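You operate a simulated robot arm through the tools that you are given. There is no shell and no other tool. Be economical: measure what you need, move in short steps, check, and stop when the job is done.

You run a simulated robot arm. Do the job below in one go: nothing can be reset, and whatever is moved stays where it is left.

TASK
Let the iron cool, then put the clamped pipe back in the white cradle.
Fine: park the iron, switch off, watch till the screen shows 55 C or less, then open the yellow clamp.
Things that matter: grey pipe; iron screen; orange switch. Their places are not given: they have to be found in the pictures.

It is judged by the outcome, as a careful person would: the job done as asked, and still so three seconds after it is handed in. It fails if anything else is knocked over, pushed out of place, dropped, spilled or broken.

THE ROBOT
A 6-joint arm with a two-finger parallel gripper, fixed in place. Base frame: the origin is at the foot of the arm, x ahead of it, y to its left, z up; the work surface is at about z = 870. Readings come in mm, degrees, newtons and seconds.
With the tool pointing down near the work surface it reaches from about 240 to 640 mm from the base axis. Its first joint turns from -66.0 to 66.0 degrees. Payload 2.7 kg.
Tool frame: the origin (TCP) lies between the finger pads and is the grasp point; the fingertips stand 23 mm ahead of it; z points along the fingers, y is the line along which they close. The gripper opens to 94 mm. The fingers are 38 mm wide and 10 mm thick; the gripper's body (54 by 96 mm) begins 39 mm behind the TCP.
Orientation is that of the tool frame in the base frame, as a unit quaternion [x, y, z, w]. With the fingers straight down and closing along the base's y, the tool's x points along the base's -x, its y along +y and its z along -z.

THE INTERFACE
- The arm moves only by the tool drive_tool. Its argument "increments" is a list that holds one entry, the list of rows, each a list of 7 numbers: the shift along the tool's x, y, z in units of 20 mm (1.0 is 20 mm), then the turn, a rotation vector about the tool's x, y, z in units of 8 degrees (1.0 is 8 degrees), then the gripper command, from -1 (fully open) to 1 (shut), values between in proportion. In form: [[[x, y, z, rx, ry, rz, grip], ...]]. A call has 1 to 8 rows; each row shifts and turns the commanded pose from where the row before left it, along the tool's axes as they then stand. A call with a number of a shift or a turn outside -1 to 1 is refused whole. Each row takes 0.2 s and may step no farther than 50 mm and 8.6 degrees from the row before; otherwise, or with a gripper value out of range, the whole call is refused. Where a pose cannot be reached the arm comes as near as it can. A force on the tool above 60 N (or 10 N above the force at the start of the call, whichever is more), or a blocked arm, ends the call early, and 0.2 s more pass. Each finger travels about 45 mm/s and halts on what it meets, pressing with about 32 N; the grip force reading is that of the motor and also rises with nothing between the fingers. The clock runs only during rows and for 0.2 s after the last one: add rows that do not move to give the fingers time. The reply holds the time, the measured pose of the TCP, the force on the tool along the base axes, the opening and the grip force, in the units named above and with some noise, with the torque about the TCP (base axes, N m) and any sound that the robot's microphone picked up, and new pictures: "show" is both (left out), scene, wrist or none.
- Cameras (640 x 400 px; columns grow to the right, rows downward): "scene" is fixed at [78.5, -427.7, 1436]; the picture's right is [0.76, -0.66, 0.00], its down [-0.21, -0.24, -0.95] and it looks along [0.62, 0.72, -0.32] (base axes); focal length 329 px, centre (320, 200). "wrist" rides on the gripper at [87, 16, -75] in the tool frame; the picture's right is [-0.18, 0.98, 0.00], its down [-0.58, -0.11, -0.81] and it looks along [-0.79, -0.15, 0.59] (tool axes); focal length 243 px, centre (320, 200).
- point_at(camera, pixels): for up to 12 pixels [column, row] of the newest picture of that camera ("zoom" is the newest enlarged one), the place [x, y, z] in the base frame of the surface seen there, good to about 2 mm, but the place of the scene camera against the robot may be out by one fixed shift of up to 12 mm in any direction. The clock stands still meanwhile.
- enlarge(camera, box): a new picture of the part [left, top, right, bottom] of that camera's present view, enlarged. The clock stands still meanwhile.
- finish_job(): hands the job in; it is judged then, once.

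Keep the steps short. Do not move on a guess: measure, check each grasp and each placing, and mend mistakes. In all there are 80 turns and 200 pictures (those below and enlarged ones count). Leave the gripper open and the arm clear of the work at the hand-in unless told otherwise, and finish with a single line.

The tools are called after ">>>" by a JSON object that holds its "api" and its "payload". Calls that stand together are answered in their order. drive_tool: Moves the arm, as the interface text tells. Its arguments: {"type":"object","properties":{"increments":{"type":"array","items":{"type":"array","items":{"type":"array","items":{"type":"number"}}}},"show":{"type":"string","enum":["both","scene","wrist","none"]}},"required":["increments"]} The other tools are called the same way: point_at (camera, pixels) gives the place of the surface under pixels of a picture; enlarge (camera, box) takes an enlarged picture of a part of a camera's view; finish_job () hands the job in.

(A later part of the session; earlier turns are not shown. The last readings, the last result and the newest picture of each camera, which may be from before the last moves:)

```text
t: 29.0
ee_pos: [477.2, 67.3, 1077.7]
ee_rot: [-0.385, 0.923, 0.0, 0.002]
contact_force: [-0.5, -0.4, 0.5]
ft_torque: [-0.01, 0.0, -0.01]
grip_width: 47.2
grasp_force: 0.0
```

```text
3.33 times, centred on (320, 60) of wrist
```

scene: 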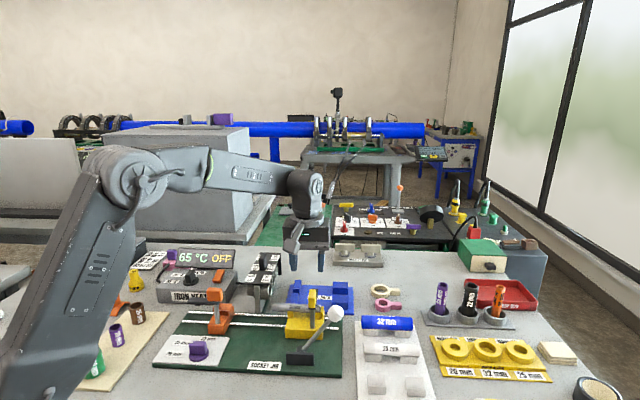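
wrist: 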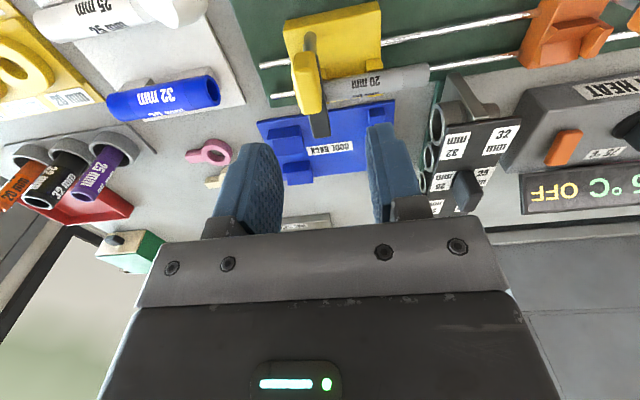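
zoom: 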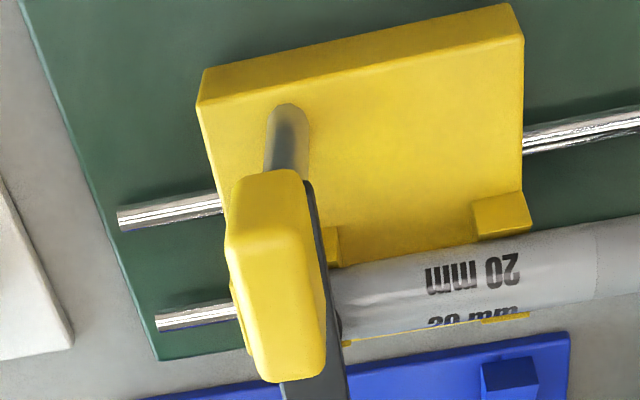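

It reads 65 °C OFF, so I'll keep waiting. Meanwhile I'll measure the clamp knob, post, arm and pipe.

>>> {"api": "point_at", "payload": {"camera": "zoom", "pixels": [[250, 200], [295, 200], [265, 360], [318, 355], [275, 280], [288, 115], [285, 150], [300, 385], [335, 350], [262, 185], [310, 195], [240, 260]]}}

>>> {"api": "point_at", "payload": {"camera": "zoom", "pixels": [[350, 275], [400, 265], [450, 255], [500, 245], [550, 235], [600, 228], [350, 300], [450, 285], [550, 265], [500, 215], [345, 320], [570, 300]]}}

>>> {"api": "enlarge", "payload": {"camera": "scene", "box": [280, 285, 350, 345]}}

```text
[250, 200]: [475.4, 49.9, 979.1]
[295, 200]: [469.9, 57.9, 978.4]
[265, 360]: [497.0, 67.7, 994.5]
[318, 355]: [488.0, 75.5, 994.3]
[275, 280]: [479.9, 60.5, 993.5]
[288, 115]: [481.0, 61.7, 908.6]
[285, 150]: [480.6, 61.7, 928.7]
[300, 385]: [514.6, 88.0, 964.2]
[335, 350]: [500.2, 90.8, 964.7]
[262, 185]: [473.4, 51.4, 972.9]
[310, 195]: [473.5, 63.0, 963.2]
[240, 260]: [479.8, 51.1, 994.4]
```

```text
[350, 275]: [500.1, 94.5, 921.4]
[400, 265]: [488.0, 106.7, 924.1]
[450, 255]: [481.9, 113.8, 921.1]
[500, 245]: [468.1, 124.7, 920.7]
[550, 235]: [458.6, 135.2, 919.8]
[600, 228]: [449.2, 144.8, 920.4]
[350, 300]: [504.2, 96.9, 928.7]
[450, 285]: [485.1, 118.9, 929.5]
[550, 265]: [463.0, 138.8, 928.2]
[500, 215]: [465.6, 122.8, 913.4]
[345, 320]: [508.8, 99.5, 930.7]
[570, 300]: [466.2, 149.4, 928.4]
```

```text
6.67 times, centred on (315, 315) of scene
```

zoom: 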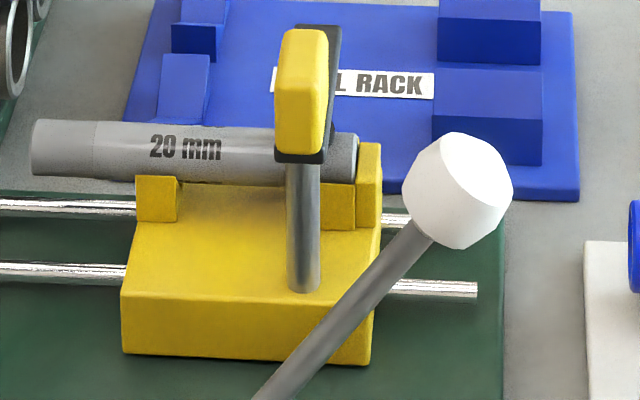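

The knob centre is about (483, 63) and it sits on the post axis, with its top at z 994. I'll line up over it, staying above, and wait.

>>> {"api": "drive_tool", "payload": {"increments": [[[-0.08, -0.35, 0.5, 0, 0, 0, 0], [0, 0, 0.5, 0, 0, 0, 0], [0, 0, 0.5, 0, 0, 0, 0], [0, 0, 0, 0, 0, 0, 0], [0, 0, 0, 0, 0, 0, 0], [0, 0, 0, 0, 0, 0, 0], [0, 0, 0, 0, 0, 0, 0], [0, 0, 0, 0, 0, 0, 0]]], "show": "none"}}

>>> {"api": "drive_tool", "payload": {"increments": [[[0, 0, 0, 0, 0, 0, 0], [0, 0, 0, 0, 0, 0, 0], [0, 0, 0, 0, 0, 0, 0], [0, 0, 0, 0, 0, 0, 0], [0, 0, 0, 0, 0, 0, 0], [0, 0, 0, 0, 0, 0, 0], [0, 0, 0, 0, 0, 0, 0], [0, 0, 0, 0, 0, 0, 0]]]}}

>>> {"api": "enlarge", "payload": {"camera": "scene", "box": [170, 240, 250, 290]}}

```text
t: 30.8
ee_pos: [482.0, 64.1, 1048.0]
ee_rot: [-0.384, 0.923, 0.001, 0.002]
contact_force: [0.7, 0.1, -0.3]
ft_torque: [-0.01, 0.0, 0.01]
grip_width: 47.0
grasp_force: 0.0
```

```text
t: 32.6
ee_pos: [482.5, 63.6, 1049.6]
ee_rot: [-0.386, 0.923, 0.001, 0.002]
contact_force: [-0.1, 0.5, -0.7]
ft_torque: [0.01, 0.02, 0.0]
grip_width: 47.0
grasp_force: 0.0
```

scene: 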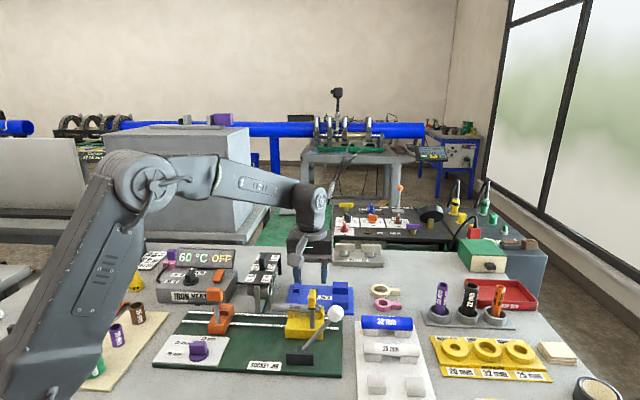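
wrist: 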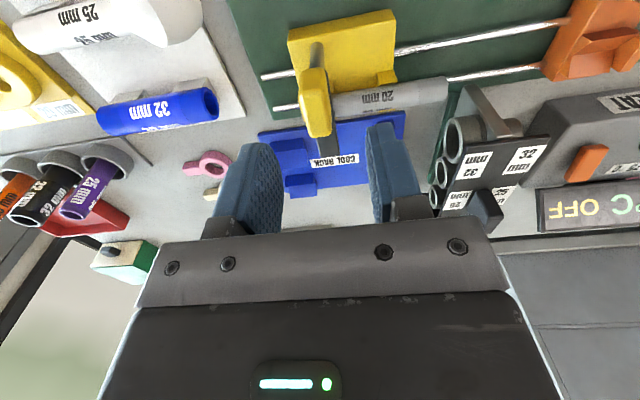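

```text
8.00 times, centred on (210, 265) of scene
```

zoom: 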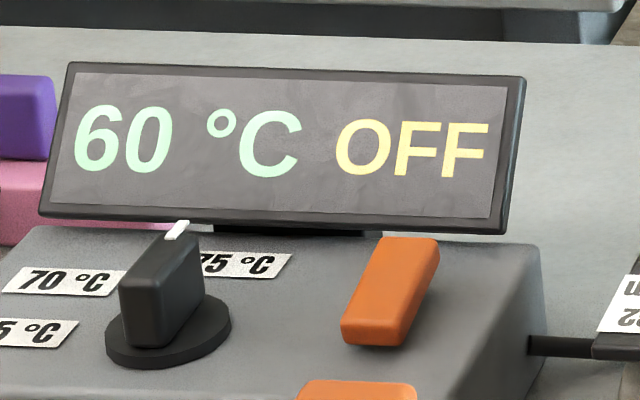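

60 °C, so not yet. I'll wait some more without moving.

>>> {"api": "drive_tool", "payload": {"increments": [[[0, 0, 0, 0, 0, 0, 0], [0, 0, 0, 0, 0, 0, 0], [0, 0, 0, 0, 0, 0, 0], [0, 0, 0, 0, 0, 0, 0], [0, 0, 0, 0, 0, 0, 0], [0, 0, 0, 0, 0, 0, 0], [0, 0, 0, 0, 0, 0, 0], [0, 0, 0, 0, 0, 0, 0]]], "show": "none"}}

>>> {"api": "drive_tool", "payload": {"increments": [[[0, 0, 0, 0, 0, 0, 0], [0, 0, 0, 0, 0, 0, 0], [0, 0, 0, 0, 0, 0, 0], [0, 0, 0, 0, 0, 0, 0], [0, 0, 0, 0, 0, 0, 0], [0, 0, 0, 0, 0, 0, 0], [0, 0, 0, 0, 0, 0, 0], [0, 0, 0, 0, 0, 0, 0]]], "show": "none"}}

>>> {"api": "enlarge", "payload": {"camera": "scene", "box": [170, 240, 250, 290]}}

```text
t: 34.4
ee_pos: [482.6, 63.9, 1047.8]
ee_rot: [-0.385, 0.923, 0.0, 0.003]
contact_force: [0.4, 0.6, -0.2]
ft_torque: [-0.01, 0.01, 0.02]
grip_width: 47.0
grasp_force: 0.0
```

```text
t: 36.2
ee_pos: [482.7, 64.7, 1048.1]
ee_rot: [-0.384, 0.923, 0.001, 0.002]
contact_force: [0.4, -0.2, 0.1]
ft_torque: [-0.01, 0.0, -0.02]
grip_width: 47.1
grasp_force: 0.0
```

```text
8.00 times, centred on (210, 265) of scene
```

zoom: 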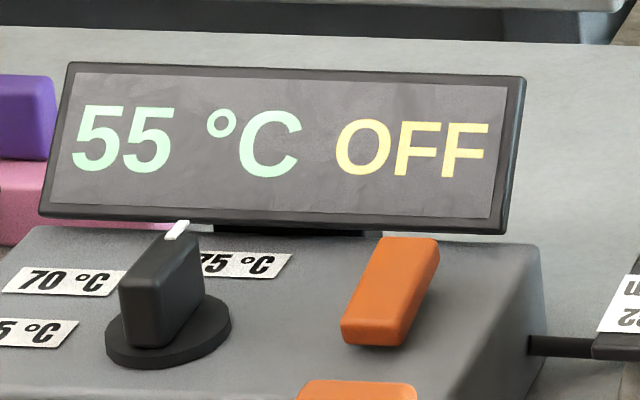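

The screen shows 55 °C, so the condition is met. Now down to the clamp knob at TCP z ≈ 991, and close on it.

>>> {"api": "drive_tool", "payload": {"increments": [[[0, 0, 1, 0, 0, 0, 0], [0, 0, 1, 0, 0, 0, 0], [0, 0, 0.5, 0, 0, 0, 0], [0, 0, 0.35, 0, 0, 0, 0], [0, 0, 0, 0, 0, 0, 0]]]}}

```text
t: 37.4
ee_pos: [483.8, 64.1, 992.4]
ee_rot: [-0.385, 0.923, 0.001, 0.003]
contact_force: [-0.2, 0.2, 0.9]
ft_torque: [0.01, 0.01, 0.0]
grip_width: 47.1
grasp_force: 0.0
```

scene: 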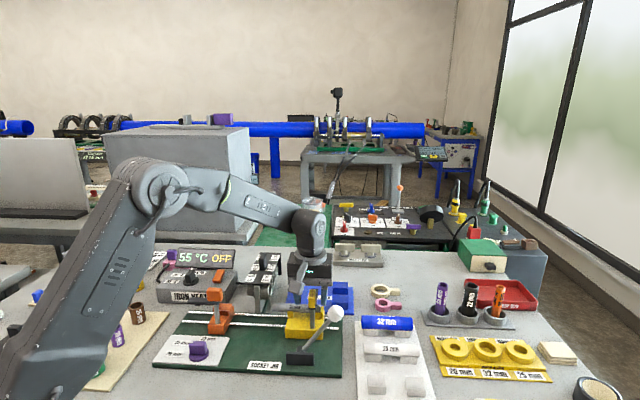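
wrist: 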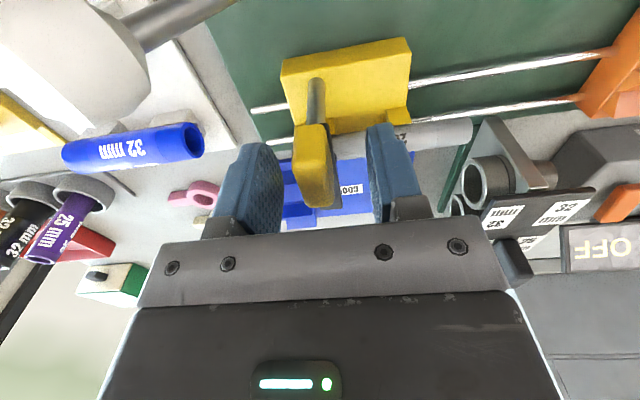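

The knob is between the fingers. Closing, then a small test turn.

>>> {"api": "drive_tool", "payload": {"increments": [[[0, 0, 0, 0, 0, 0, 0.5], [0, 0, 0, 0, 0, 0, 1], [0, 0, 0, 0, 0, 0, 1], [0, 0, 0, 0, 0, 0, 1]]], "show": "none"}}

>>> {"api": "drive_tool", "payload": {"increments": [[[0, 0, 0, 0, 0, 0.5, 1], [0, 0, 0, 0, 0, 0.5, 1], [0, 0, 0, 0, 0, 0, 1]]], "show": "wrist"}}

```text
t: 38.4
ee_pos: [481.9, 63.9, 992.9]
ee_rot: [-0.385, 0.923, 0.0, 0.003]
contact_force: [2.5, -7.6, -0.7]
ft_torque: [0.68, -0.82, -0.3]
grip_width: 15.9
grasp_force: 45.0
```

```text
t: 39.2
ee_pos: [482.2, 63.1, 991.7]
ee_rot: [-0.32, 0.947, 0.001, 0.003]
contact_force: [-2.5, -7.1, 4.2]
ft_torque: [0.64, -0.98, 0.02]
grip_width: 15.9
grasp_force: 45.1
```

wrist: 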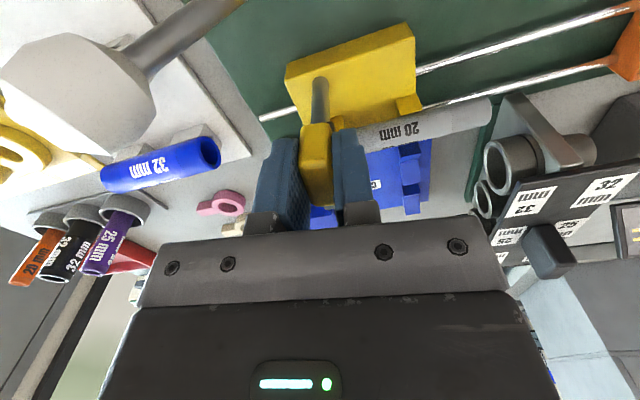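

It turns freely in this direction. Continuing toward 90°.

>>> {"api": "drive_tool", "payload": {"increments": [[[0, 0, 0, 0, 0, 1, 1], [0, 0, 0, 0, 0, 1, 1], [0, 0, 0, 0, 0, 1, 1], [0, 0, 0, 0, 0, 1, 1], [0, 0, 0, 0, 0, 1, 1], [0, 0, 0, 0, 0, 0, 1]]]}}

```text
t: 40.6
ee_pos: [483.0, 63.8, 992.4]
ee_rot: [0.024, 1.0, 0.002, 0.003]
contact_force: [-2.1, 5.6, 15.8]
ft_torque: [-0.53, 1.23, -0.02]
grip_width: 16.1
grasp_force: 44.8
```

scene: 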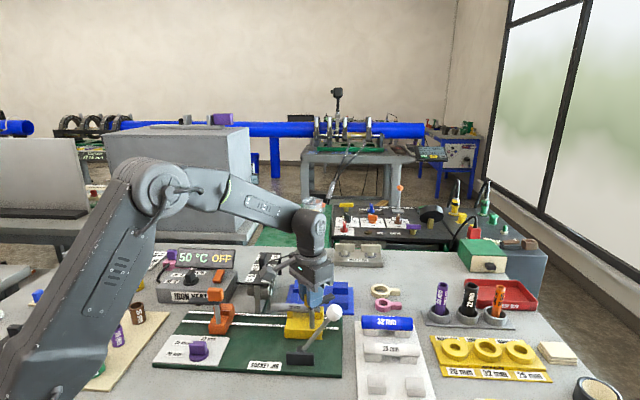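
wrist: 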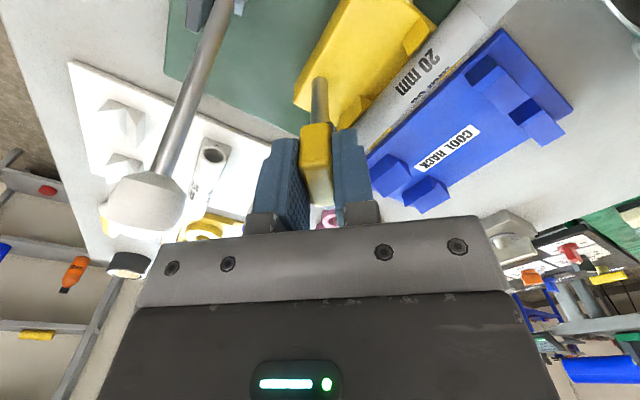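

The arm has swung off the pipe, and the screen reads 50 °C. I'll finish the turn.

>>> {"api": "drive_tool", "payload": {"increments": [[[0, 0, 0, 0, 0, 1, 1], [0, 0, 0, 0, 0, 1, 1], [0, 0, 0, 0, 0, 1, 1], [0, 0, 0, 0, 0, 1, 1], [0, 0, 0, 0, 0, 1, 1], [0, 0, 0, 0, 0, 0, 1]]]}}

```text
t: 42.0
ee_pos: [484.5, 64.9, 992.0]
ee_rot: [0.365, 0.931, 0.003, 0.004]
contact_force: [8.4, 3.8, 15.1]
ft_torque: [-1.4, -0.45, -0.06]
grip_width: 15.8
grasp_force: 44.8
```

scene: 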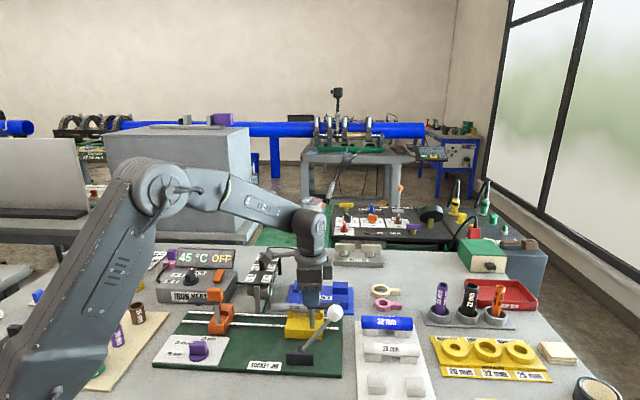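
wrist: 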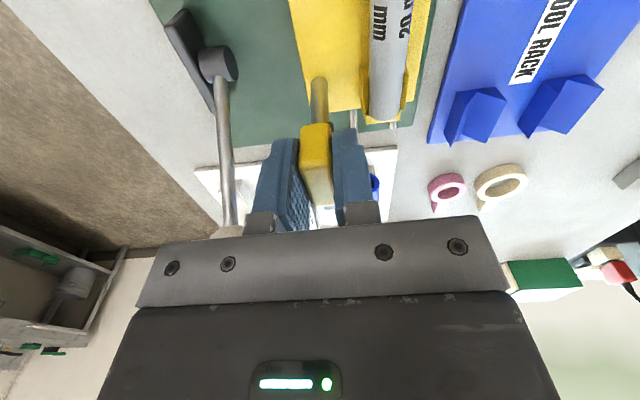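

The knob has turned 88° and the arm is clear of the pipe; the screen reads 45 °C. I'll release and rise, then look at the pipe.

>>> {"api": "drive_tool", "payload": {"increments": [[[0, 0, 0, 0, 0, 0.25, 1], [0, 0, 0, 0, 0, 0, 0.3], [0, 0, 0, 0, 0, 0, 0.1], [0, 0, 0, 0, 0, 0, 0.1], [0, 0, -0.5, 0, 0, 0, 0.1], [0, 0, -1, 0, 0, 0, 0.1], [0, 0, -1, 0, 0, 0, 0], [0, 0, -1, 0, 0, 0, 0]]], "show": "none"}}

>>> {"api": "drive_tool", "payload": {"increments": [[[1, 0, -0.5, 0, 0, 0, 0], [1, 0, -0.5, 0, 0, 0, 0], [1, 0.5, 0, 0, 0, 0, 0], [1, 0.5, 0, 0, 0, 0, 0], [0, 0.5, 0, 0, 0, 0, 0], [0, 0.5, 0, 0, 0, 0, 0], [0, 0, 0, 0, 0, 0, 0]]]}}

>>> {"api": "enlarge", "payload": {"camera": "scene", "box": [270, 280, 350, 350]}}

```text
t: 43.8
ee_pos: [481.4, 62.8, 1062.8]
ee_rot: [0.38, 0.925, 0.002, 0.001]
contact_force: [-0.7, 0.3, -0.5]
ft_torque: [-0.04, -0.01, 0.0]
grip_width: 46.8
grasp_force: 0.1
```

```text
t: 45.4
ee_pos: [453.3, 147.7, 1082.9]
ee_rot: [0.38, 0.925, 0.003, 0.001]
contact_force: [0.5, -0.5, 1.5]
ft_torque: [0.0, 0.0, 0.01]
grip_width: 46.8
grasp_force: 0.1
```

scene: 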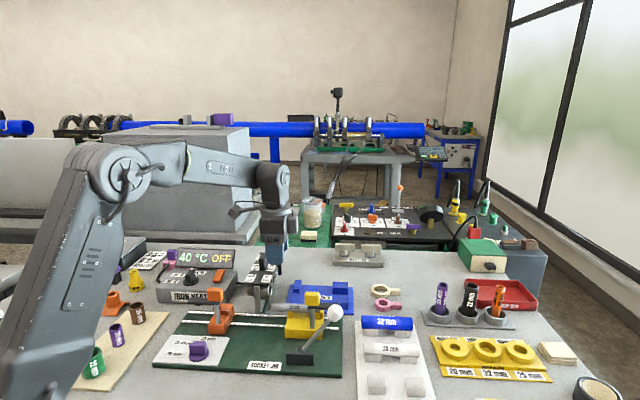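
wrist: 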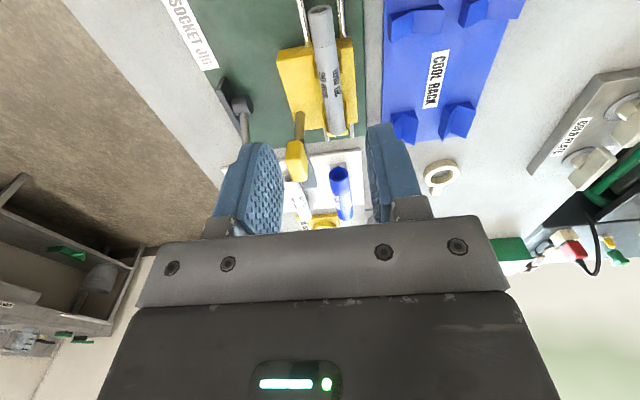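

```text
5.71 times, centred on (310, 315) of scene
```

zoom: 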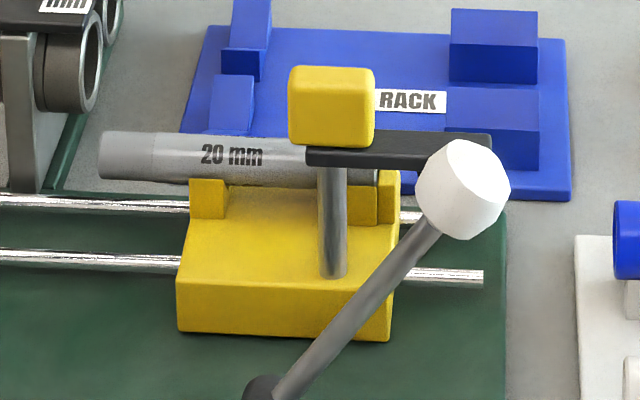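

The clamp is open and the pipe lies in its saddle. Next I'll measure the pipe in the wrist view.

>>> {"api": "enlarge", "payload": {"camera": "wrist", "box": [240, 0, 400, 150]}}

>>> {"api": "point_at", "payload": {"camera": "wrist", "pixels": [[320, 8], [315, 20], [320, 30], [325, 50], [330, 80], [335, 110], [339, 130], [345, 120], [318, 50], [334, 50], [286, 60], [347, 55]]}}

```text
2.67 times, centred on (320, 75) of wrist
```

zoom: 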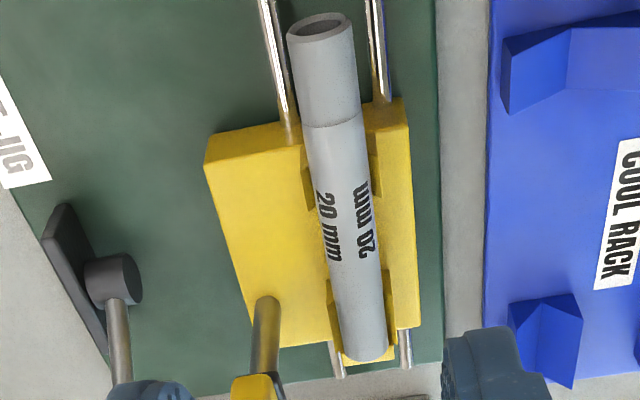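

```text
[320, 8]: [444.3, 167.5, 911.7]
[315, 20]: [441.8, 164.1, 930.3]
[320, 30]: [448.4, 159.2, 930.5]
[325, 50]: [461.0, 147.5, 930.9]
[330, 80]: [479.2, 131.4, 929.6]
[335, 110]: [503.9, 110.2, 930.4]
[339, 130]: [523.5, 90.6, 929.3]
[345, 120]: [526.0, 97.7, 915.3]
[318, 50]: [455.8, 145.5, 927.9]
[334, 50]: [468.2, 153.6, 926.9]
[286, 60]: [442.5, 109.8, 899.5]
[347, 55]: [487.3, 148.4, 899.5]
```

Pipe axis at u ≈ 432 with its top at z 930.5, about 112 mm long. I need the saddle heights, and the empty cradle blocks.

>>> {"api": "enlarge", "payload": {"camera": "wrist", "box": [290, 40, 370, 140]}}

>>> {"api": "point_at", "payload": {"camera": "zoom", "pixels": [[190, 130], [195, 100], [205, 160], [400, 95], [410, 130], [245, 290], [250, 330], [415, 265], [420, 230], [225, 260], [395, 60], [250, 360]]}}

>>> {"api": "enlarge", "payload": {"camera": "scene", "box": [340, 300, 450, 400]}}

```text
4.00 times, centred on (330, 90) of wrist
```

zoom: 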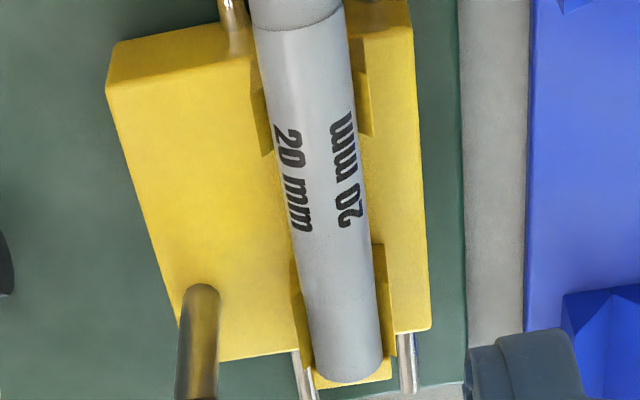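

```text
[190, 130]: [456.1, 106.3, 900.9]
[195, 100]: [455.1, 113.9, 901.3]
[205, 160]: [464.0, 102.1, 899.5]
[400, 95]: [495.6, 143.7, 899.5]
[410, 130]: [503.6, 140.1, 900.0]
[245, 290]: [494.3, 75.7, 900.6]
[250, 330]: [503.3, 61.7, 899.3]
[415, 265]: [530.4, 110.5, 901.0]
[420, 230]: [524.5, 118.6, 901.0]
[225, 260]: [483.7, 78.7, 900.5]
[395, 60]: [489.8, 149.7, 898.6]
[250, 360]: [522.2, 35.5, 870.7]
```

```text
4.00 times, centred on (395, 350) of scene
```

zoom: 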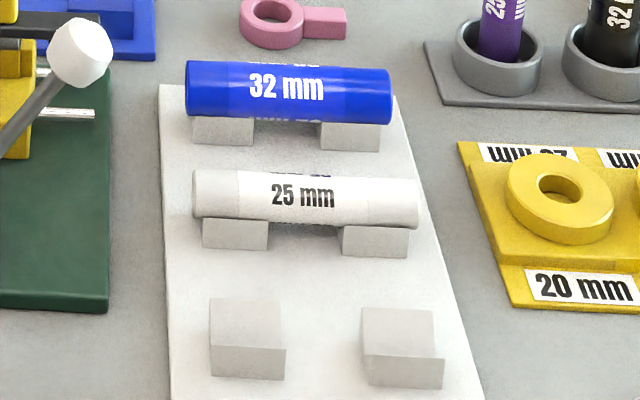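

>>> {"api": "point_at", "payload": {"camera": "zoom", "pixels": [[210, 325], [250, 325], [280, 335], [235, 305], [250, 365], [365, 330], [400, 335], [435, 345], [400, 315], [405, 375], [280, 345], [320, 330]]}}

>>> {"api": "point_at", "payload": {"camera": "wrist", "pixels": [[355, 65], [356, 73], [355.5, 58], [381.5, 63], [382, 70], [364.5, 110], [365, 117], [387, 103], [387, 115], [366, 122]]}}

>>> {"api": "point_at", "payload": {"camera": "wrist", "pixels": [[355, 65], [356, 73], [381.5, 63], [364.5, 110], [365, 117], [387, 103]]}}

```text
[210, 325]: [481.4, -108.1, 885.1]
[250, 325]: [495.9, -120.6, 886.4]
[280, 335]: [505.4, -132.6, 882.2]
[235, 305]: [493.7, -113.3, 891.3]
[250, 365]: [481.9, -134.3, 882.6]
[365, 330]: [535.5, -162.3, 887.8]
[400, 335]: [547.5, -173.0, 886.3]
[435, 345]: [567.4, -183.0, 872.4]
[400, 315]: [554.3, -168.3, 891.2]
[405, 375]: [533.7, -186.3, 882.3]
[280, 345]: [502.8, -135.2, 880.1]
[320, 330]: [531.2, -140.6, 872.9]
```

```text
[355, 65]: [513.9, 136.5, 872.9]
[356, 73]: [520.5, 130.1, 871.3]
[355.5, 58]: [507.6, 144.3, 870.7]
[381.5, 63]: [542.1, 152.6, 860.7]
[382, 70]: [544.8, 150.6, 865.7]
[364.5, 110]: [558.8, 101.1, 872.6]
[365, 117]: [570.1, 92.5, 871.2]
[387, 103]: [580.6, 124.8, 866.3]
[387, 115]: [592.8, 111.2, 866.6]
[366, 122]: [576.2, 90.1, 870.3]
```

```text
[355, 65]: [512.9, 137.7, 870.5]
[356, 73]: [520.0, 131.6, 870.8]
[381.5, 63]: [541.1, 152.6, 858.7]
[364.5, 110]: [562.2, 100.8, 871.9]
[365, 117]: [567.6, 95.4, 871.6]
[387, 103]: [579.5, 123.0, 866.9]
```

>>> {"api": "point_at", "payload": {"camera": "wrist", "pixels": [[314.5, 66], [315.5, 72], [316.5, 77], [341.5, 60], [341.5, 68], [341.5, 72], [324.5, 108], [325.5, 116], [326.5, 122], [346, 103], [347.5, 115], [347, 123]]}}

```text
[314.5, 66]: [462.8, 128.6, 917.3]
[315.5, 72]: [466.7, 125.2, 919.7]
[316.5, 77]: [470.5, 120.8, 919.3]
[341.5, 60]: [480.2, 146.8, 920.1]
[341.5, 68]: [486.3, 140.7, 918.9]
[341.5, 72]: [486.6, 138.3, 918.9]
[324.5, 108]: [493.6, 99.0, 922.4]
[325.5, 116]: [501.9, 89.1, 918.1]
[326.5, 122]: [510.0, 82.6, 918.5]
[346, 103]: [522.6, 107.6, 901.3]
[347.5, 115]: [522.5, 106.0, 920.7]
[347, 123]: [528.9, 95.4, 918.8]
```

Saddle tops are at z ≈ 919, so I can only take the pipe by its free overhang at v ≈ 195–227. Before grasping it I'll inspect the empty cradle row to plan the placing.

>>> {"api": "drive_tool", "payload": {"increments": [[[-1, -1, 0, 0, 0, 0, 0], [-1, -1, 0, 0, 0, 0, 0], [-1, -1, 0, 0, 0, 0, 0], [-1, -1, 0, 0, 0, 0, 0], [-1, -1, 0, 0, 0, 0, 0], [-1, -1, 0, 0, 0, 0, 0], [-1, -1, 0, 0, 0, 0, 0], [-1, -1, 0, 0, 0, 0, 0]]], "show": "wrist"}}

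>>> {"api": "enlarge", "payload": {"camera": "wrist", "box": [220, 0, 420, 140]}}

```text
t: 47.2
ee_pos: [454.7, -77.6, 1081.6]
ee_rot: [0.379, 0.925, 0.002, 0.001]
contact_force: [0.2, 0.3, -0.6]
ft_torque: [0.02, 0.0, 0.01]
grip_width: 46.8
grasp_force: 0.1
```

wrist: 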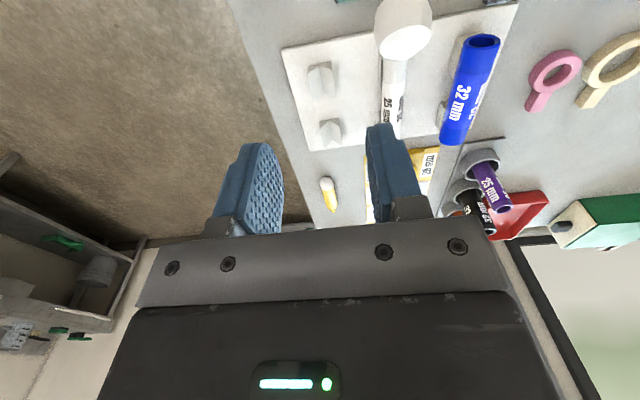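

```text
2.86 times, centred on (320, 70) of wrist
```

zoom: 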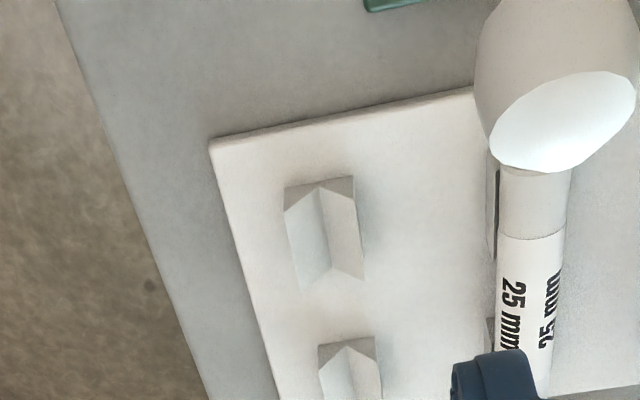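

>>> {"api": "enlarge", "payload": {"camera": "wrist", "box": [280, 50, 380, 150]}}

>>> {"api": "point_at", "payload": {"camera": "zoom", "pixels": [[200, 70], [230, 60], [145, 75], [180, 90], [235, 90], [160, 130], [210, 130], [195, 140], [250, 130], [150, 100], [205, 100], [300, 130]]}}

```text
4.00 times, centred on (330, 100) of wrist
```

zoom: 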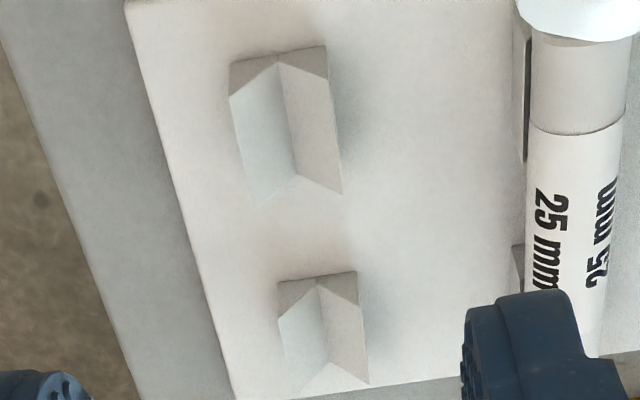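

```text
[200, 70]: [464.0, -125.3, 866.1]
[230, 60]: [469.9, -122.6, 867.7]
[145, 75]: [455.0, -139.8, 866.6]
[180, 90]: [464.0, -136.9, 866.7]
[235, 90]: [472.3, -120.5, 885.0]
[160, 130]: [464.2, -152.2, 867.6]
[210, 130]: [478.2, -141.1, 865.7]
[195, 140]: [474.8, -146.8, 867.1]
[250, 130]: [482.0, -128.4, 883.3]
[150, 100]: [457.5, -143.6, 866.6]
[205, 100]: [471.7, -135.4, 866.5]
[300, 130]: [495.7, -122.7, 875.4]
```

>>> {"api": "point_at", "payload": {"camera": "zoom", "pixels": [[280, 68], [288, 120], [295, 165], [233, 100], [240, 150], [248, 195], [327, 85], [334, 140], [340, 185], [318, 290], [330, 355], [365, 370]]}}

>>> {"api": "point_at", "payload": {"camera": "zoom", "pixels": [[265, 100], [255, 130], [310, 100], [320, 140], [281, 318], [295, 385], [357, 300], [260, 62], [300, 55], [580, 80], [560, 110], [600, 200]]}}

```text
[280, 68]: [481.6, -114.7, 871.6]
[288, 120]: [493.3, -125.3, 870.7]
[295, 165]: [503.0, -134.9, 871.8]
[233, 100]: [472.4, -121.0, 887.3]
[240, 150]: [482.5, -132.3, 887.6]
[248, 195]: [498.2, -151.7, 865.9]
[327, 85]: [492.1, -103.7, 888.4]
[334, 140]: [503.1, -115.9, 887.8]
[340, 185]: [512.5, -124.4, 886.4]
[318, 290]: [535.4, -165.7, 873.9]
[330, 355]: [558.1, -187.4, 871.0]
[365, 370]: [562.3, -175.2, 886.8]
```

```text
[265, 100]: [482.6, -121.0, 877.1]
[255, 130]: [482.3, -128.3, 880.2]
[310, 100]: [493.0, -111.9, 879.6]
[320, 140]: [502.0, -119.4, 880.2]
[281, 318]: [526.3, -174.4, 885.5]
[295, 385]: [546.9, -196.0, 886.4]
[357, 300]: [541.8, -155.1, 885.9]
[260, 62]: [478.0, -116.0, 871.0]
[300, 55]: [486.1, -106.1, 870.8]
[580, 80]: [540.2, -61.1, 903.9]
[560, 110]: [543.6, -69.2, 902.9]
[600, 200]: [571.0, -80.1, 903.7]
```

The groove is a deep V: bottom z ≈ 871, block tops z ≈ 887.5, running along u ≈ 260. Next I'll check how big the wrist-camera bracket is relative to the jig lever, for clearance.

>>> {"api": "enlarge", "payload": {"camera": "scene", "box": [230, 150, 400, 400]}}

>>> {"api": "point_at", "payload": {"camera": "scene", "pixels": [[336, 312], [325, 330], [316, 345], [307, 358], [342, 313], [330, 316]]}}

```text
1.60 times, centred on (315, 275) of scene
```

zoom: 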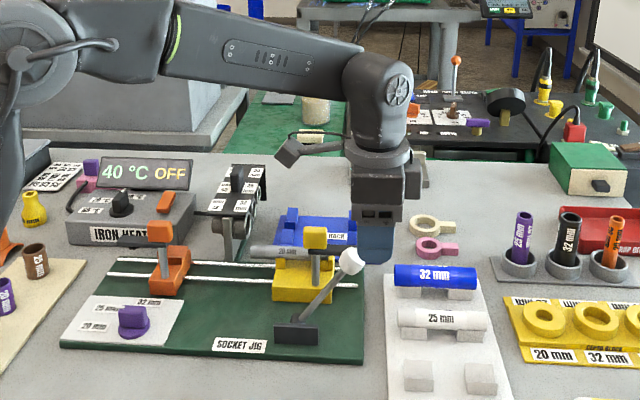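

```text
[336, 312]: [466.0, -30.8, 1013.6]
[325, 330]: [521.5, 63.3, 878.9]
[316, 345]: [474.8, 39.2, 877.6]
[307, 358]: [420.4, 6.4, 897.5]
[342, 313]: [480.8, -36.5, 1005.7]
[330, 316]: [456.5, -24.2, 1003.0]
```

The camera box would come within about 10 mm of the white lever ball at the cradle. I'll turn the gripper half round (180°) first, so the camera sits on the free side for both pick and place.

>>> {"api": "drive_tool", "payload": {"increments": [[[0, 0, -0.5, 0, 0, -1, 0], [0, 0, 0, 0, 0, -1, 0], [0, 0, 0, 0, 0, -1, 0], [0, 0, 0, 0, 0, -1, 0], [0, 0, 0, 0, 0, -1, 0], [0, 0, 0, 0, 0, -1, 0], [0, 0, 0, 0, 0, -1, 0], [0, 0, 0, 0, 0, -1, 0]]], "show": "none"}}

>>> {"api": "drive_tool", "payload": {"increments": [[[0, 0, 0, 0, 0, -1, 0], [0, 0, 0, 0, 0, -1, 0], [0, 0, 0, 0, 0, -1, 0], [0, 0, 0, 0, 0, -1, 0], [0, 0, 0, 0, 0, -1, 0], [0, 0, 0, 0, 0, -1, 0], [0, 0, 0, 0, 0, -1, 0], [0, 0, 0, 0, 0, -1, 0]]], "show": "none"}}

>>> {"api": "drive_tool", "payload": {"increments": [[[0, 0, 0, 0, 0, -1, 0], [0, 0, 0, 0, 0, -1, 0], [0, 0, 0, 0, 0, -1, 0], [0, 0, 0, 0, 0, -1, 0], [0, 0, 0, 0, 0, -1, 0], [0, 0, 0, 0, 0, -1, 0], [0, 0, 0, 0, 0, -0.5, 0], [0, 0, 0, 0, 0, 0, 0]]]}}

```text
t: 49.0
ee_pos: [455.3, -76.3, 1090.6]
ee_rot: [-0.17, 0.986, 0.002, 0.002]
contact_force: [0.3, 0.0, -0.4]
ft_torque: [-0.01, 0.01, 0.0]
grip_width: 47.0
grasp_force: 0.0
```

```text
t: 50.8
ee_pos: [455.0, -78.3, 1090.9]
ee_rot: [-0.666, 0.746, -0.001, 0.003]
contact_force: [-0.5, -1.3, -0.3]
ft_torque: [-0.04, -0.03, 0.01]
grip_width: 46.9
grasp_force: 0.0
```

```text
t: 52.6
ee_pos: [455.7, -78.1, 1091.0]
ee_rot: [0.925, -0.38, 0.0, -0.002]
contact_force: [0.6, -0.4, 0.9]
ft_torque: [0.0, -0.01, -0.01]
grip_width: 46.9
grasp_force: 0.1
```

scene: 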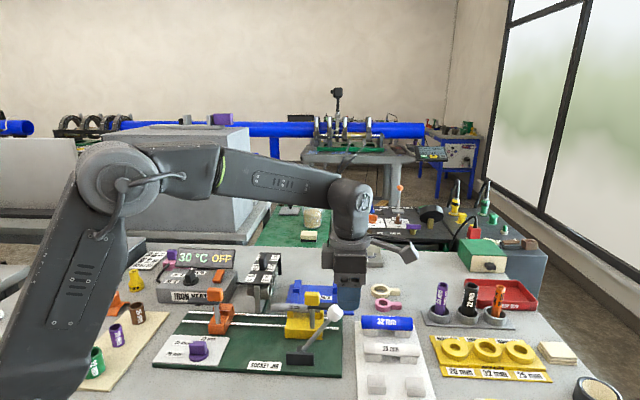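
wrist: 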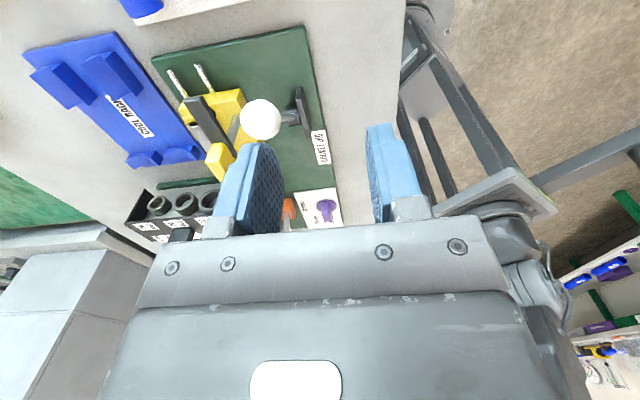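

Flipped cleanly. Now back over the overhanging pipe end at about (451, 158), staying high.

>>> {"api": "drive_tool", "payload": {"increments": [[[-1, -1, 0, 0, 0, -0.12, 0], [-1, -1, 0, 0, 0, 0, 0], [-1, -1, 0, 0, 0, 0, 0], [-1, -1, 0, 0, 0, 0, 0], [-1, -1, 0, 0, 0, 0, 0], [-1, -1, 0, 0, 0, 0, 0], [-1, -1, 0, 0, 0, 0, 0], [-1, -1, 0, 0, 0, 0, 0]]], "show": "none"}}

>>> {"api": "drive_tool", "payload": {"increments": [[[-0.2, -0.2, 0.5, 0, 0, 0, 0], [0, 0, 1, 0, 0, 0, 0], [0, 0, 0.5, 0, 0, 0, -0.05], [0, 0, 0, 0, 0, 0, -0.05]]]}}

>>> {"api": "enlarge", "payload": {"camera": "wrist", "box": [220, 20, 420, 200]}}

```text
t: 54.4
ee_pos: [452.0, 149.9, 1092.8]
ee_rot: [0.928, -0.372, 0.001, -0.002]
contact_force: [-0.3, 0.3, -0.3]
ft_torque: [-0.01, 0.04, 0.02]
grip_width: 46.9
grasp_force: 0.0
```

```text
t: 55.4
ee_pos: [449.6, 155.4, 1051.5]
ee_rot: [0.928, -0.372, 0.0, -0.002]
contact_force: [1.2, 0.3, 1.0]
ft_torque: [0.0, 0.0, 0.01]
grip_width: 49.4
grasp_force: 0.2
```

scene: 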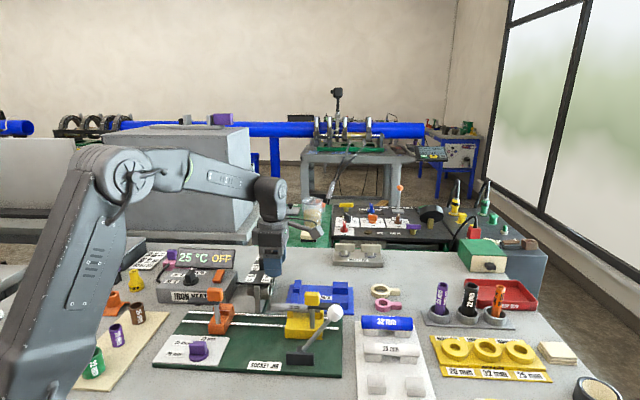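
wrist: 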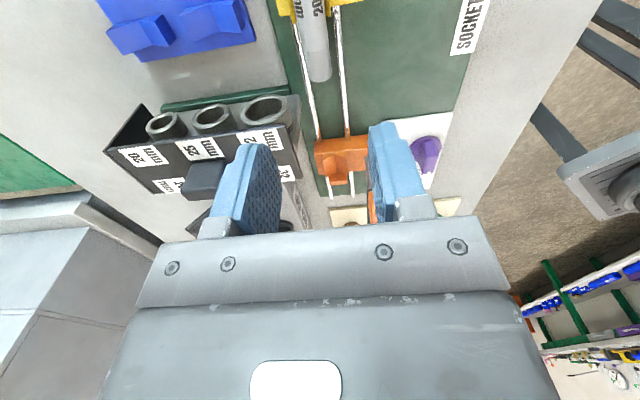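

```text
2.22 times, centred on (320, 110) of wrist
```

zoom: 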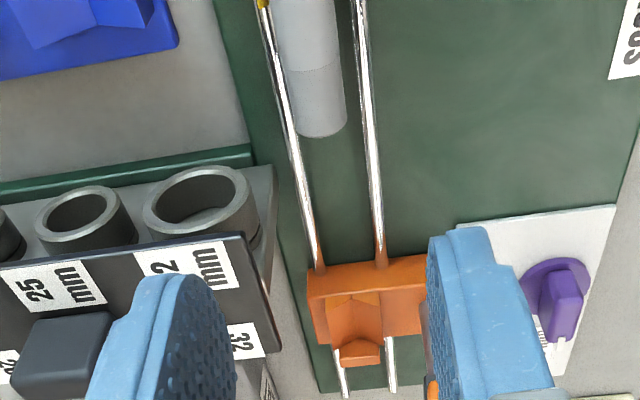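

>>> {"api": "point_at", "payload": {"camera": "zoom", "pixels": [[315, 115], [310, 80], [290, 80], [338, 75], [300, 30], [318, 130], [245, 205], [270, 175], [238, 240], [262, 300], [330, 95], [308, 50]]}}

```text
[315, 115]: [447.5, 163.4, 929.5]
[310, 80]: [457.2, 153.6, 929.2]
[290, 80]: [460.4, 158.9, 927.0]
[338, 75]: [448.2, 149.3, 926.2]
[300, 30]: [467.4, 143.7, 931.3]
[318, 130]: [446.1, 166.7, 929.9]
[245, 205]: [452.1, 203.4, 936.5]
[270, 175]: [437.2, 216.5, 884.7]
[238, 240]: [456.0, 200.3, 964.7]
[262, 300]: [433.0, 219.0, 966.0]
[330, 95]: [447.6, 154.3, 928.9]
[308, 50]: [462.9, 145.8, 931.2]
```

Pipe axis is at u ≈ 431.5 with its end at v ≈ 197. I'll narrow the fingers to about 32 mm to stay clear of the iron, line up, and descend partway.

>>> {"api": "drive_tool", "payload": {"increments": [[[-0.1, -0.18, 0, 0, 0, 0, 0.3], [0, 0, 0, 0, 0, 0, 0.3], [0, 0, 1, 0, 0, 0, 0.3], [0, 0, 1, 0, 0, 0, 0.3], [0, 0, 1, 0, 0, 0, 0.3], [0, 0, 1, 0, 0, 0, 0.3], [0, 0, 0, 0, 0, 0, 0.3]]]}}

>>> {"api": "enlarge", "payload": {"camera": "scene", "box": [220, 250, 340, 350]}}

```text
t: 57.0
ee_pos: [452.0, 159.9, 973.8]
ee_rot: [0.928, -0.373, 0.001, -0.002]
contact_force: [-1.1, 1.1, 1.3]
ft_torque: [-0.01, 0.02, 0.02]
grip_width: 32.9
grasp_force: 0.0
```

scene: 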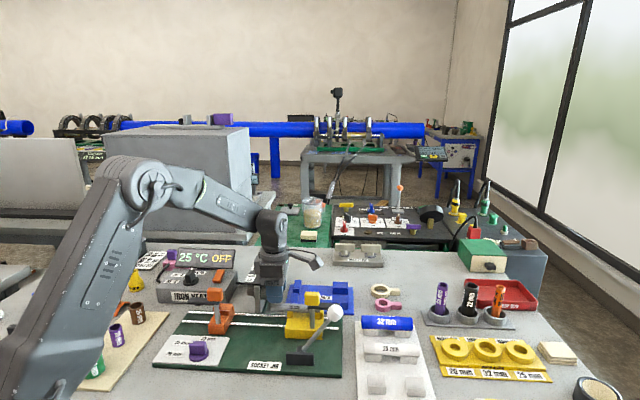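
wrist: 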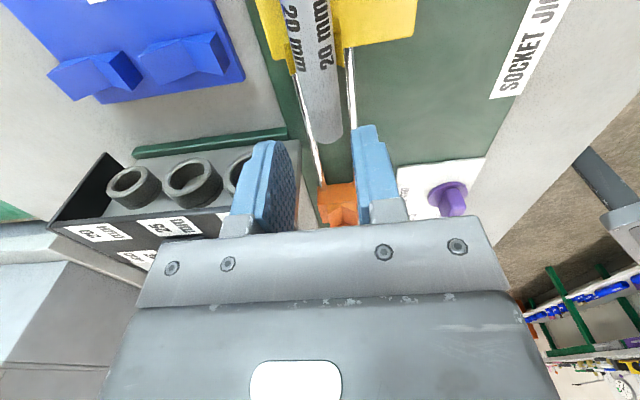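

```text
4.00 times, centred on (280, 300) of scene
```

zoom: 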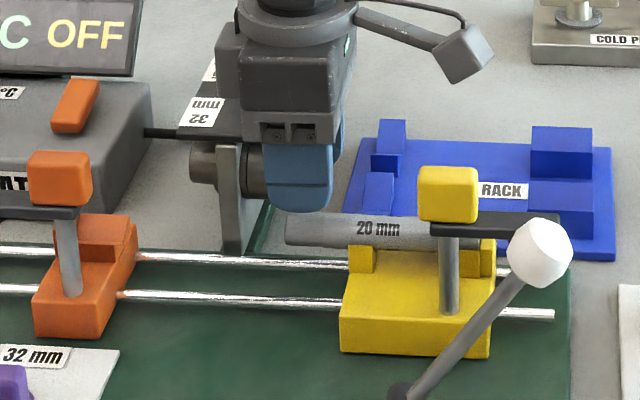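

Well aligned and clear of the iron. Descending to z ≈ 939.5, then closing gently.

>>> {"api": "drive_tool", "payload": {"increments": [[[0, 0, 0.7, 0, 0, 0, 0.3], [0, 0, 0.5, 0, 0, 0, 0.3], [0, 0, 0.5, 0, 0, 0, 0.3], [0, 0, 0, 0, 0, 0, 0.3], [0, 0, 0, 0, 0, 0, 0.7], [0, 0, 0, 0, 0, 0, 1], [0, 0, 0, 0, 0, 0, 1]]]}}

>>> {"api": "enlarge", "payload": {"camera": "scene", "box": [240, 260, 340, 340]}}

```text
t: 58.6
ee_pos: [453.2, 157.3, 939.6]
ee_rot: [0.928, -0.373, 0.0, -0.001]
contact_force: [-10.4, -11.1, 6.5]
ft_torque: [-0.45, -0.02, -0.71]
grip_width: 18.1
grasp_force: 32.6
```

scene: 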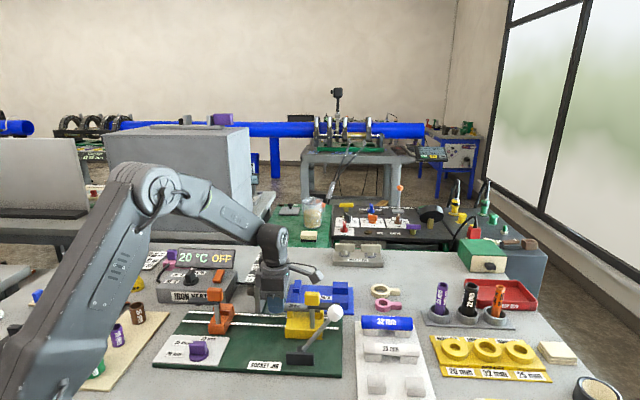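
wrist: 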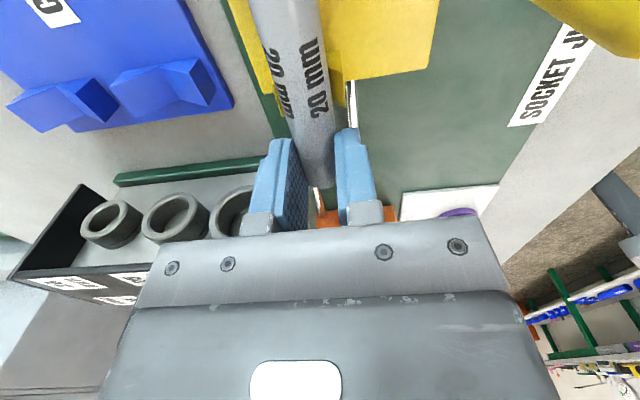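

```text
5.00 times, centred on (290, 300) of scene
```

zoom: 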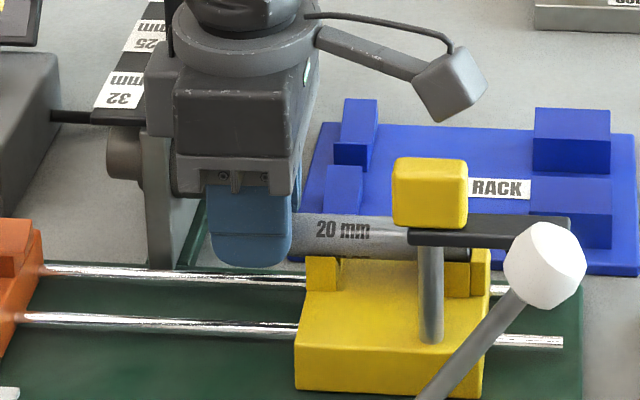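

Gripped at 18.1 mm. Testing with a small lift.

>>> {"api": "drive_tool", "payload": {"increments": [[[0, 0.08, 0, 0, 0, 0, 1], [0, 0, -0.3, 0, 0, 0, 1], [0, 0, -0.3, 0, 0, 0, 1], [0, 0, -0.4, 0, 0, 0, 1], [0, 0, 0, 0, 0, 0, 1]]]}}

>>> {"api": "enlarge", "payload": {"camera": "scene", "box": [240, 260, 340, 340]}}

```text
t: 59.8
ee_pos: [452.0, 158.4, 958.6]
ee_rot: [0.928, -0.372, 0.001, -0.002]
contact_force: [-0.6, 0.2, 0.1]
ft_torque: [0.02, 0.04, 0.03]
grip_width: 17.8
grasp_force: 31.6
```

scene: 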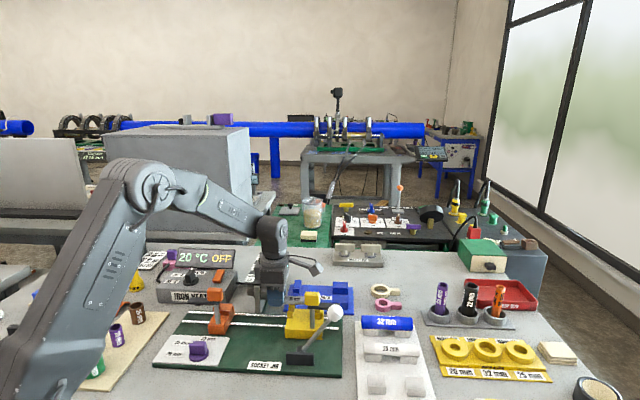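
wrist: 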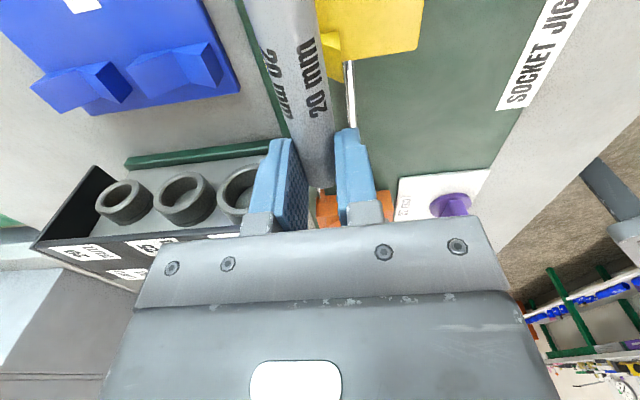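

```text
5.00 times, centred on (290, 300) of scene
```

zoom: 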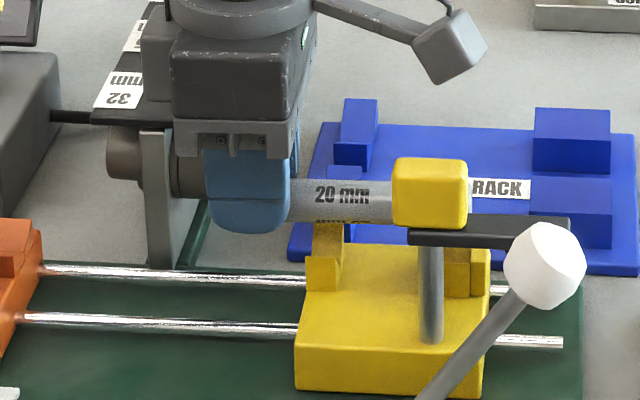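

The pipe came up level with the grip steady. Rising straight up well above the knob and lever.

>>> {"api": "drive_tool", "payload": {"increments": [[[0, 0, -0.5, 0, 0, 0, 1], [0, 0, -1, 0, 0, 0, 1], [0, 0, -1, 0, 0, 0, 1], [0, 0, -1, 0, 0, 0, 1], [0, 0, -1, 0, 0, 0, 1], [0, 0, -1, 0, 0, 0, 1], [0, 0, -0.5, 0, 0, 0, 1], [0, 0, 0, 0, 0, 0, 1]]], "show": "wrist"}}

>>> {"api": "point_at", "payload": {"camera": "wrist", "pixels": [[290, 60], [300, 100], [310, 130], [318, 170], [280, 20], [275, 5]]}}

```text
t: 61.6
ee_pos: [450.5, 157.9, 1078.1]
ee_rot: [0.928, -0.373, 0.001, -0.002]
contact_force: [0.4, 0.7, -1.1]
ft_torque: [0.01, -0.01, -0.02]
grip_width: 18.0
grasp_force: 31.6
```

wrist: 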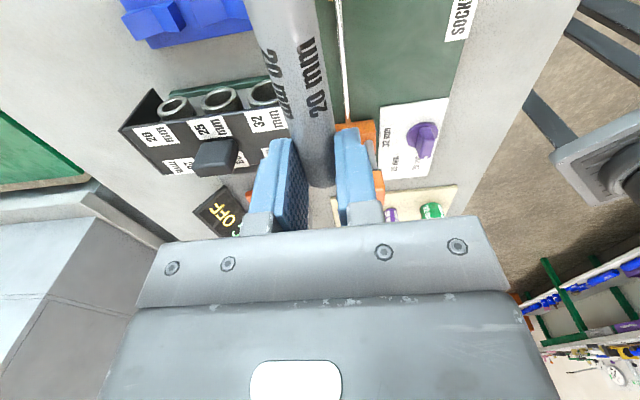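

```text
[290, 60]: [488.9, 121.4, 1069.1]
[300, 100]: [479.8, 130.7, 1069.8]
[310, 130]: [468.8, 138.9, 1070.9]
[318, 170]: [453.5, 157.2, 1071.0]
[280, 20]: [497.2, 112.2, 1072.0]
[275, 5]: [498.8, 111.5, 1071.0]
```

The pipe is held level, its axis 17.6 mm below the TCP. Moving across at height toward the cradle's empty row.

>>> {"api": "drive_tool", "payload": {"increments": [[[1, 0.8, 0, 0, 0, 0, 1], [1, 0.8, 0, 0, 0, 0, 1], [1, 0.8, 0, 0, 0, 0, 1], [1, 0.8, 0, 0, 0, 0, 1], [1, 0.8, 0, 0, 0, 0, 1], [1, 0.8, 0, 0, 0, 0, 1], [1, 0.8, 0, 0, 0, 0, 1], [1, 0.8, 0, 0, 0, 0, 1]]], "show": "none"}}

>>> {"api": "drive_tool", "payload": {"increments": [[[1, 0.8, 0, 0, 0, 0, 1], [1, 0.8, 0, 0, 0, 0, 1], [0.92, 0.75, 0, 0, 0, 0, 1], [0, 0, 1, 0, 0, 0, 1], [0, 0, 1, 0, 0, 0, 1], [0, 0, 0, 0, 0, 0, 1]]]}}

>>> {"api": "enlarge", "payload": {"camera": "scene", "box": [320, 270, 450, 400]}}

```text
t: 63.4
ee_pos: [475.8, -45.5, 1076.8]
ee_rot: [0.928, -0.373, 0.001, -0.003]
contact_force: [0.8, -0.2, 0.2]
ft_torque: [0.02, -0.04, -0.01]
grip_width: 17.9
grasp_force: 32.2
```

```text
t: 64.8
ee_pos: [487.5, -119.0, 1036.6]
ee_rot: [0.928, -0.372, 0.001, -0.003]
contact_force: [0.5, 0.3, -0.3]
ft_torque: [0.02, 0.04, -0.02]
grip_width: 18.4
grasp_force: 31.4
```

scene: 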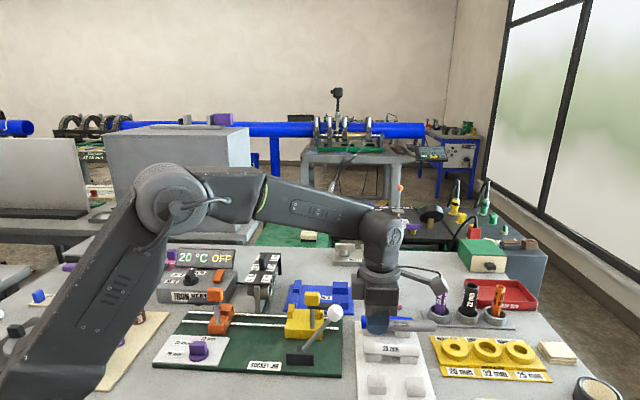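
wrist: 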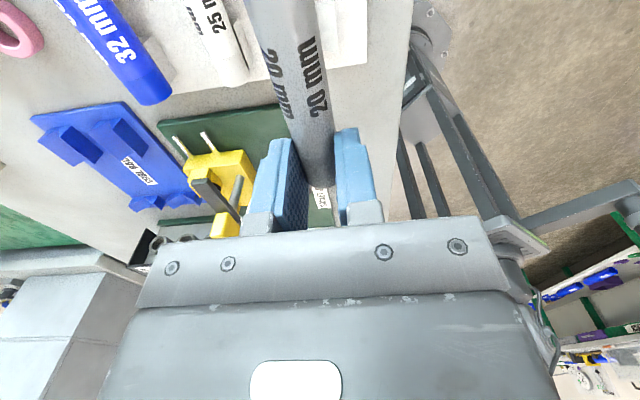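

```text
3.08 times, centred on (385, 335) of scene
```

zoom: 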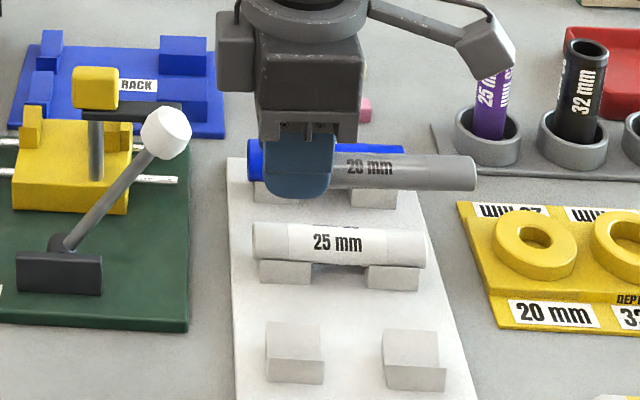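

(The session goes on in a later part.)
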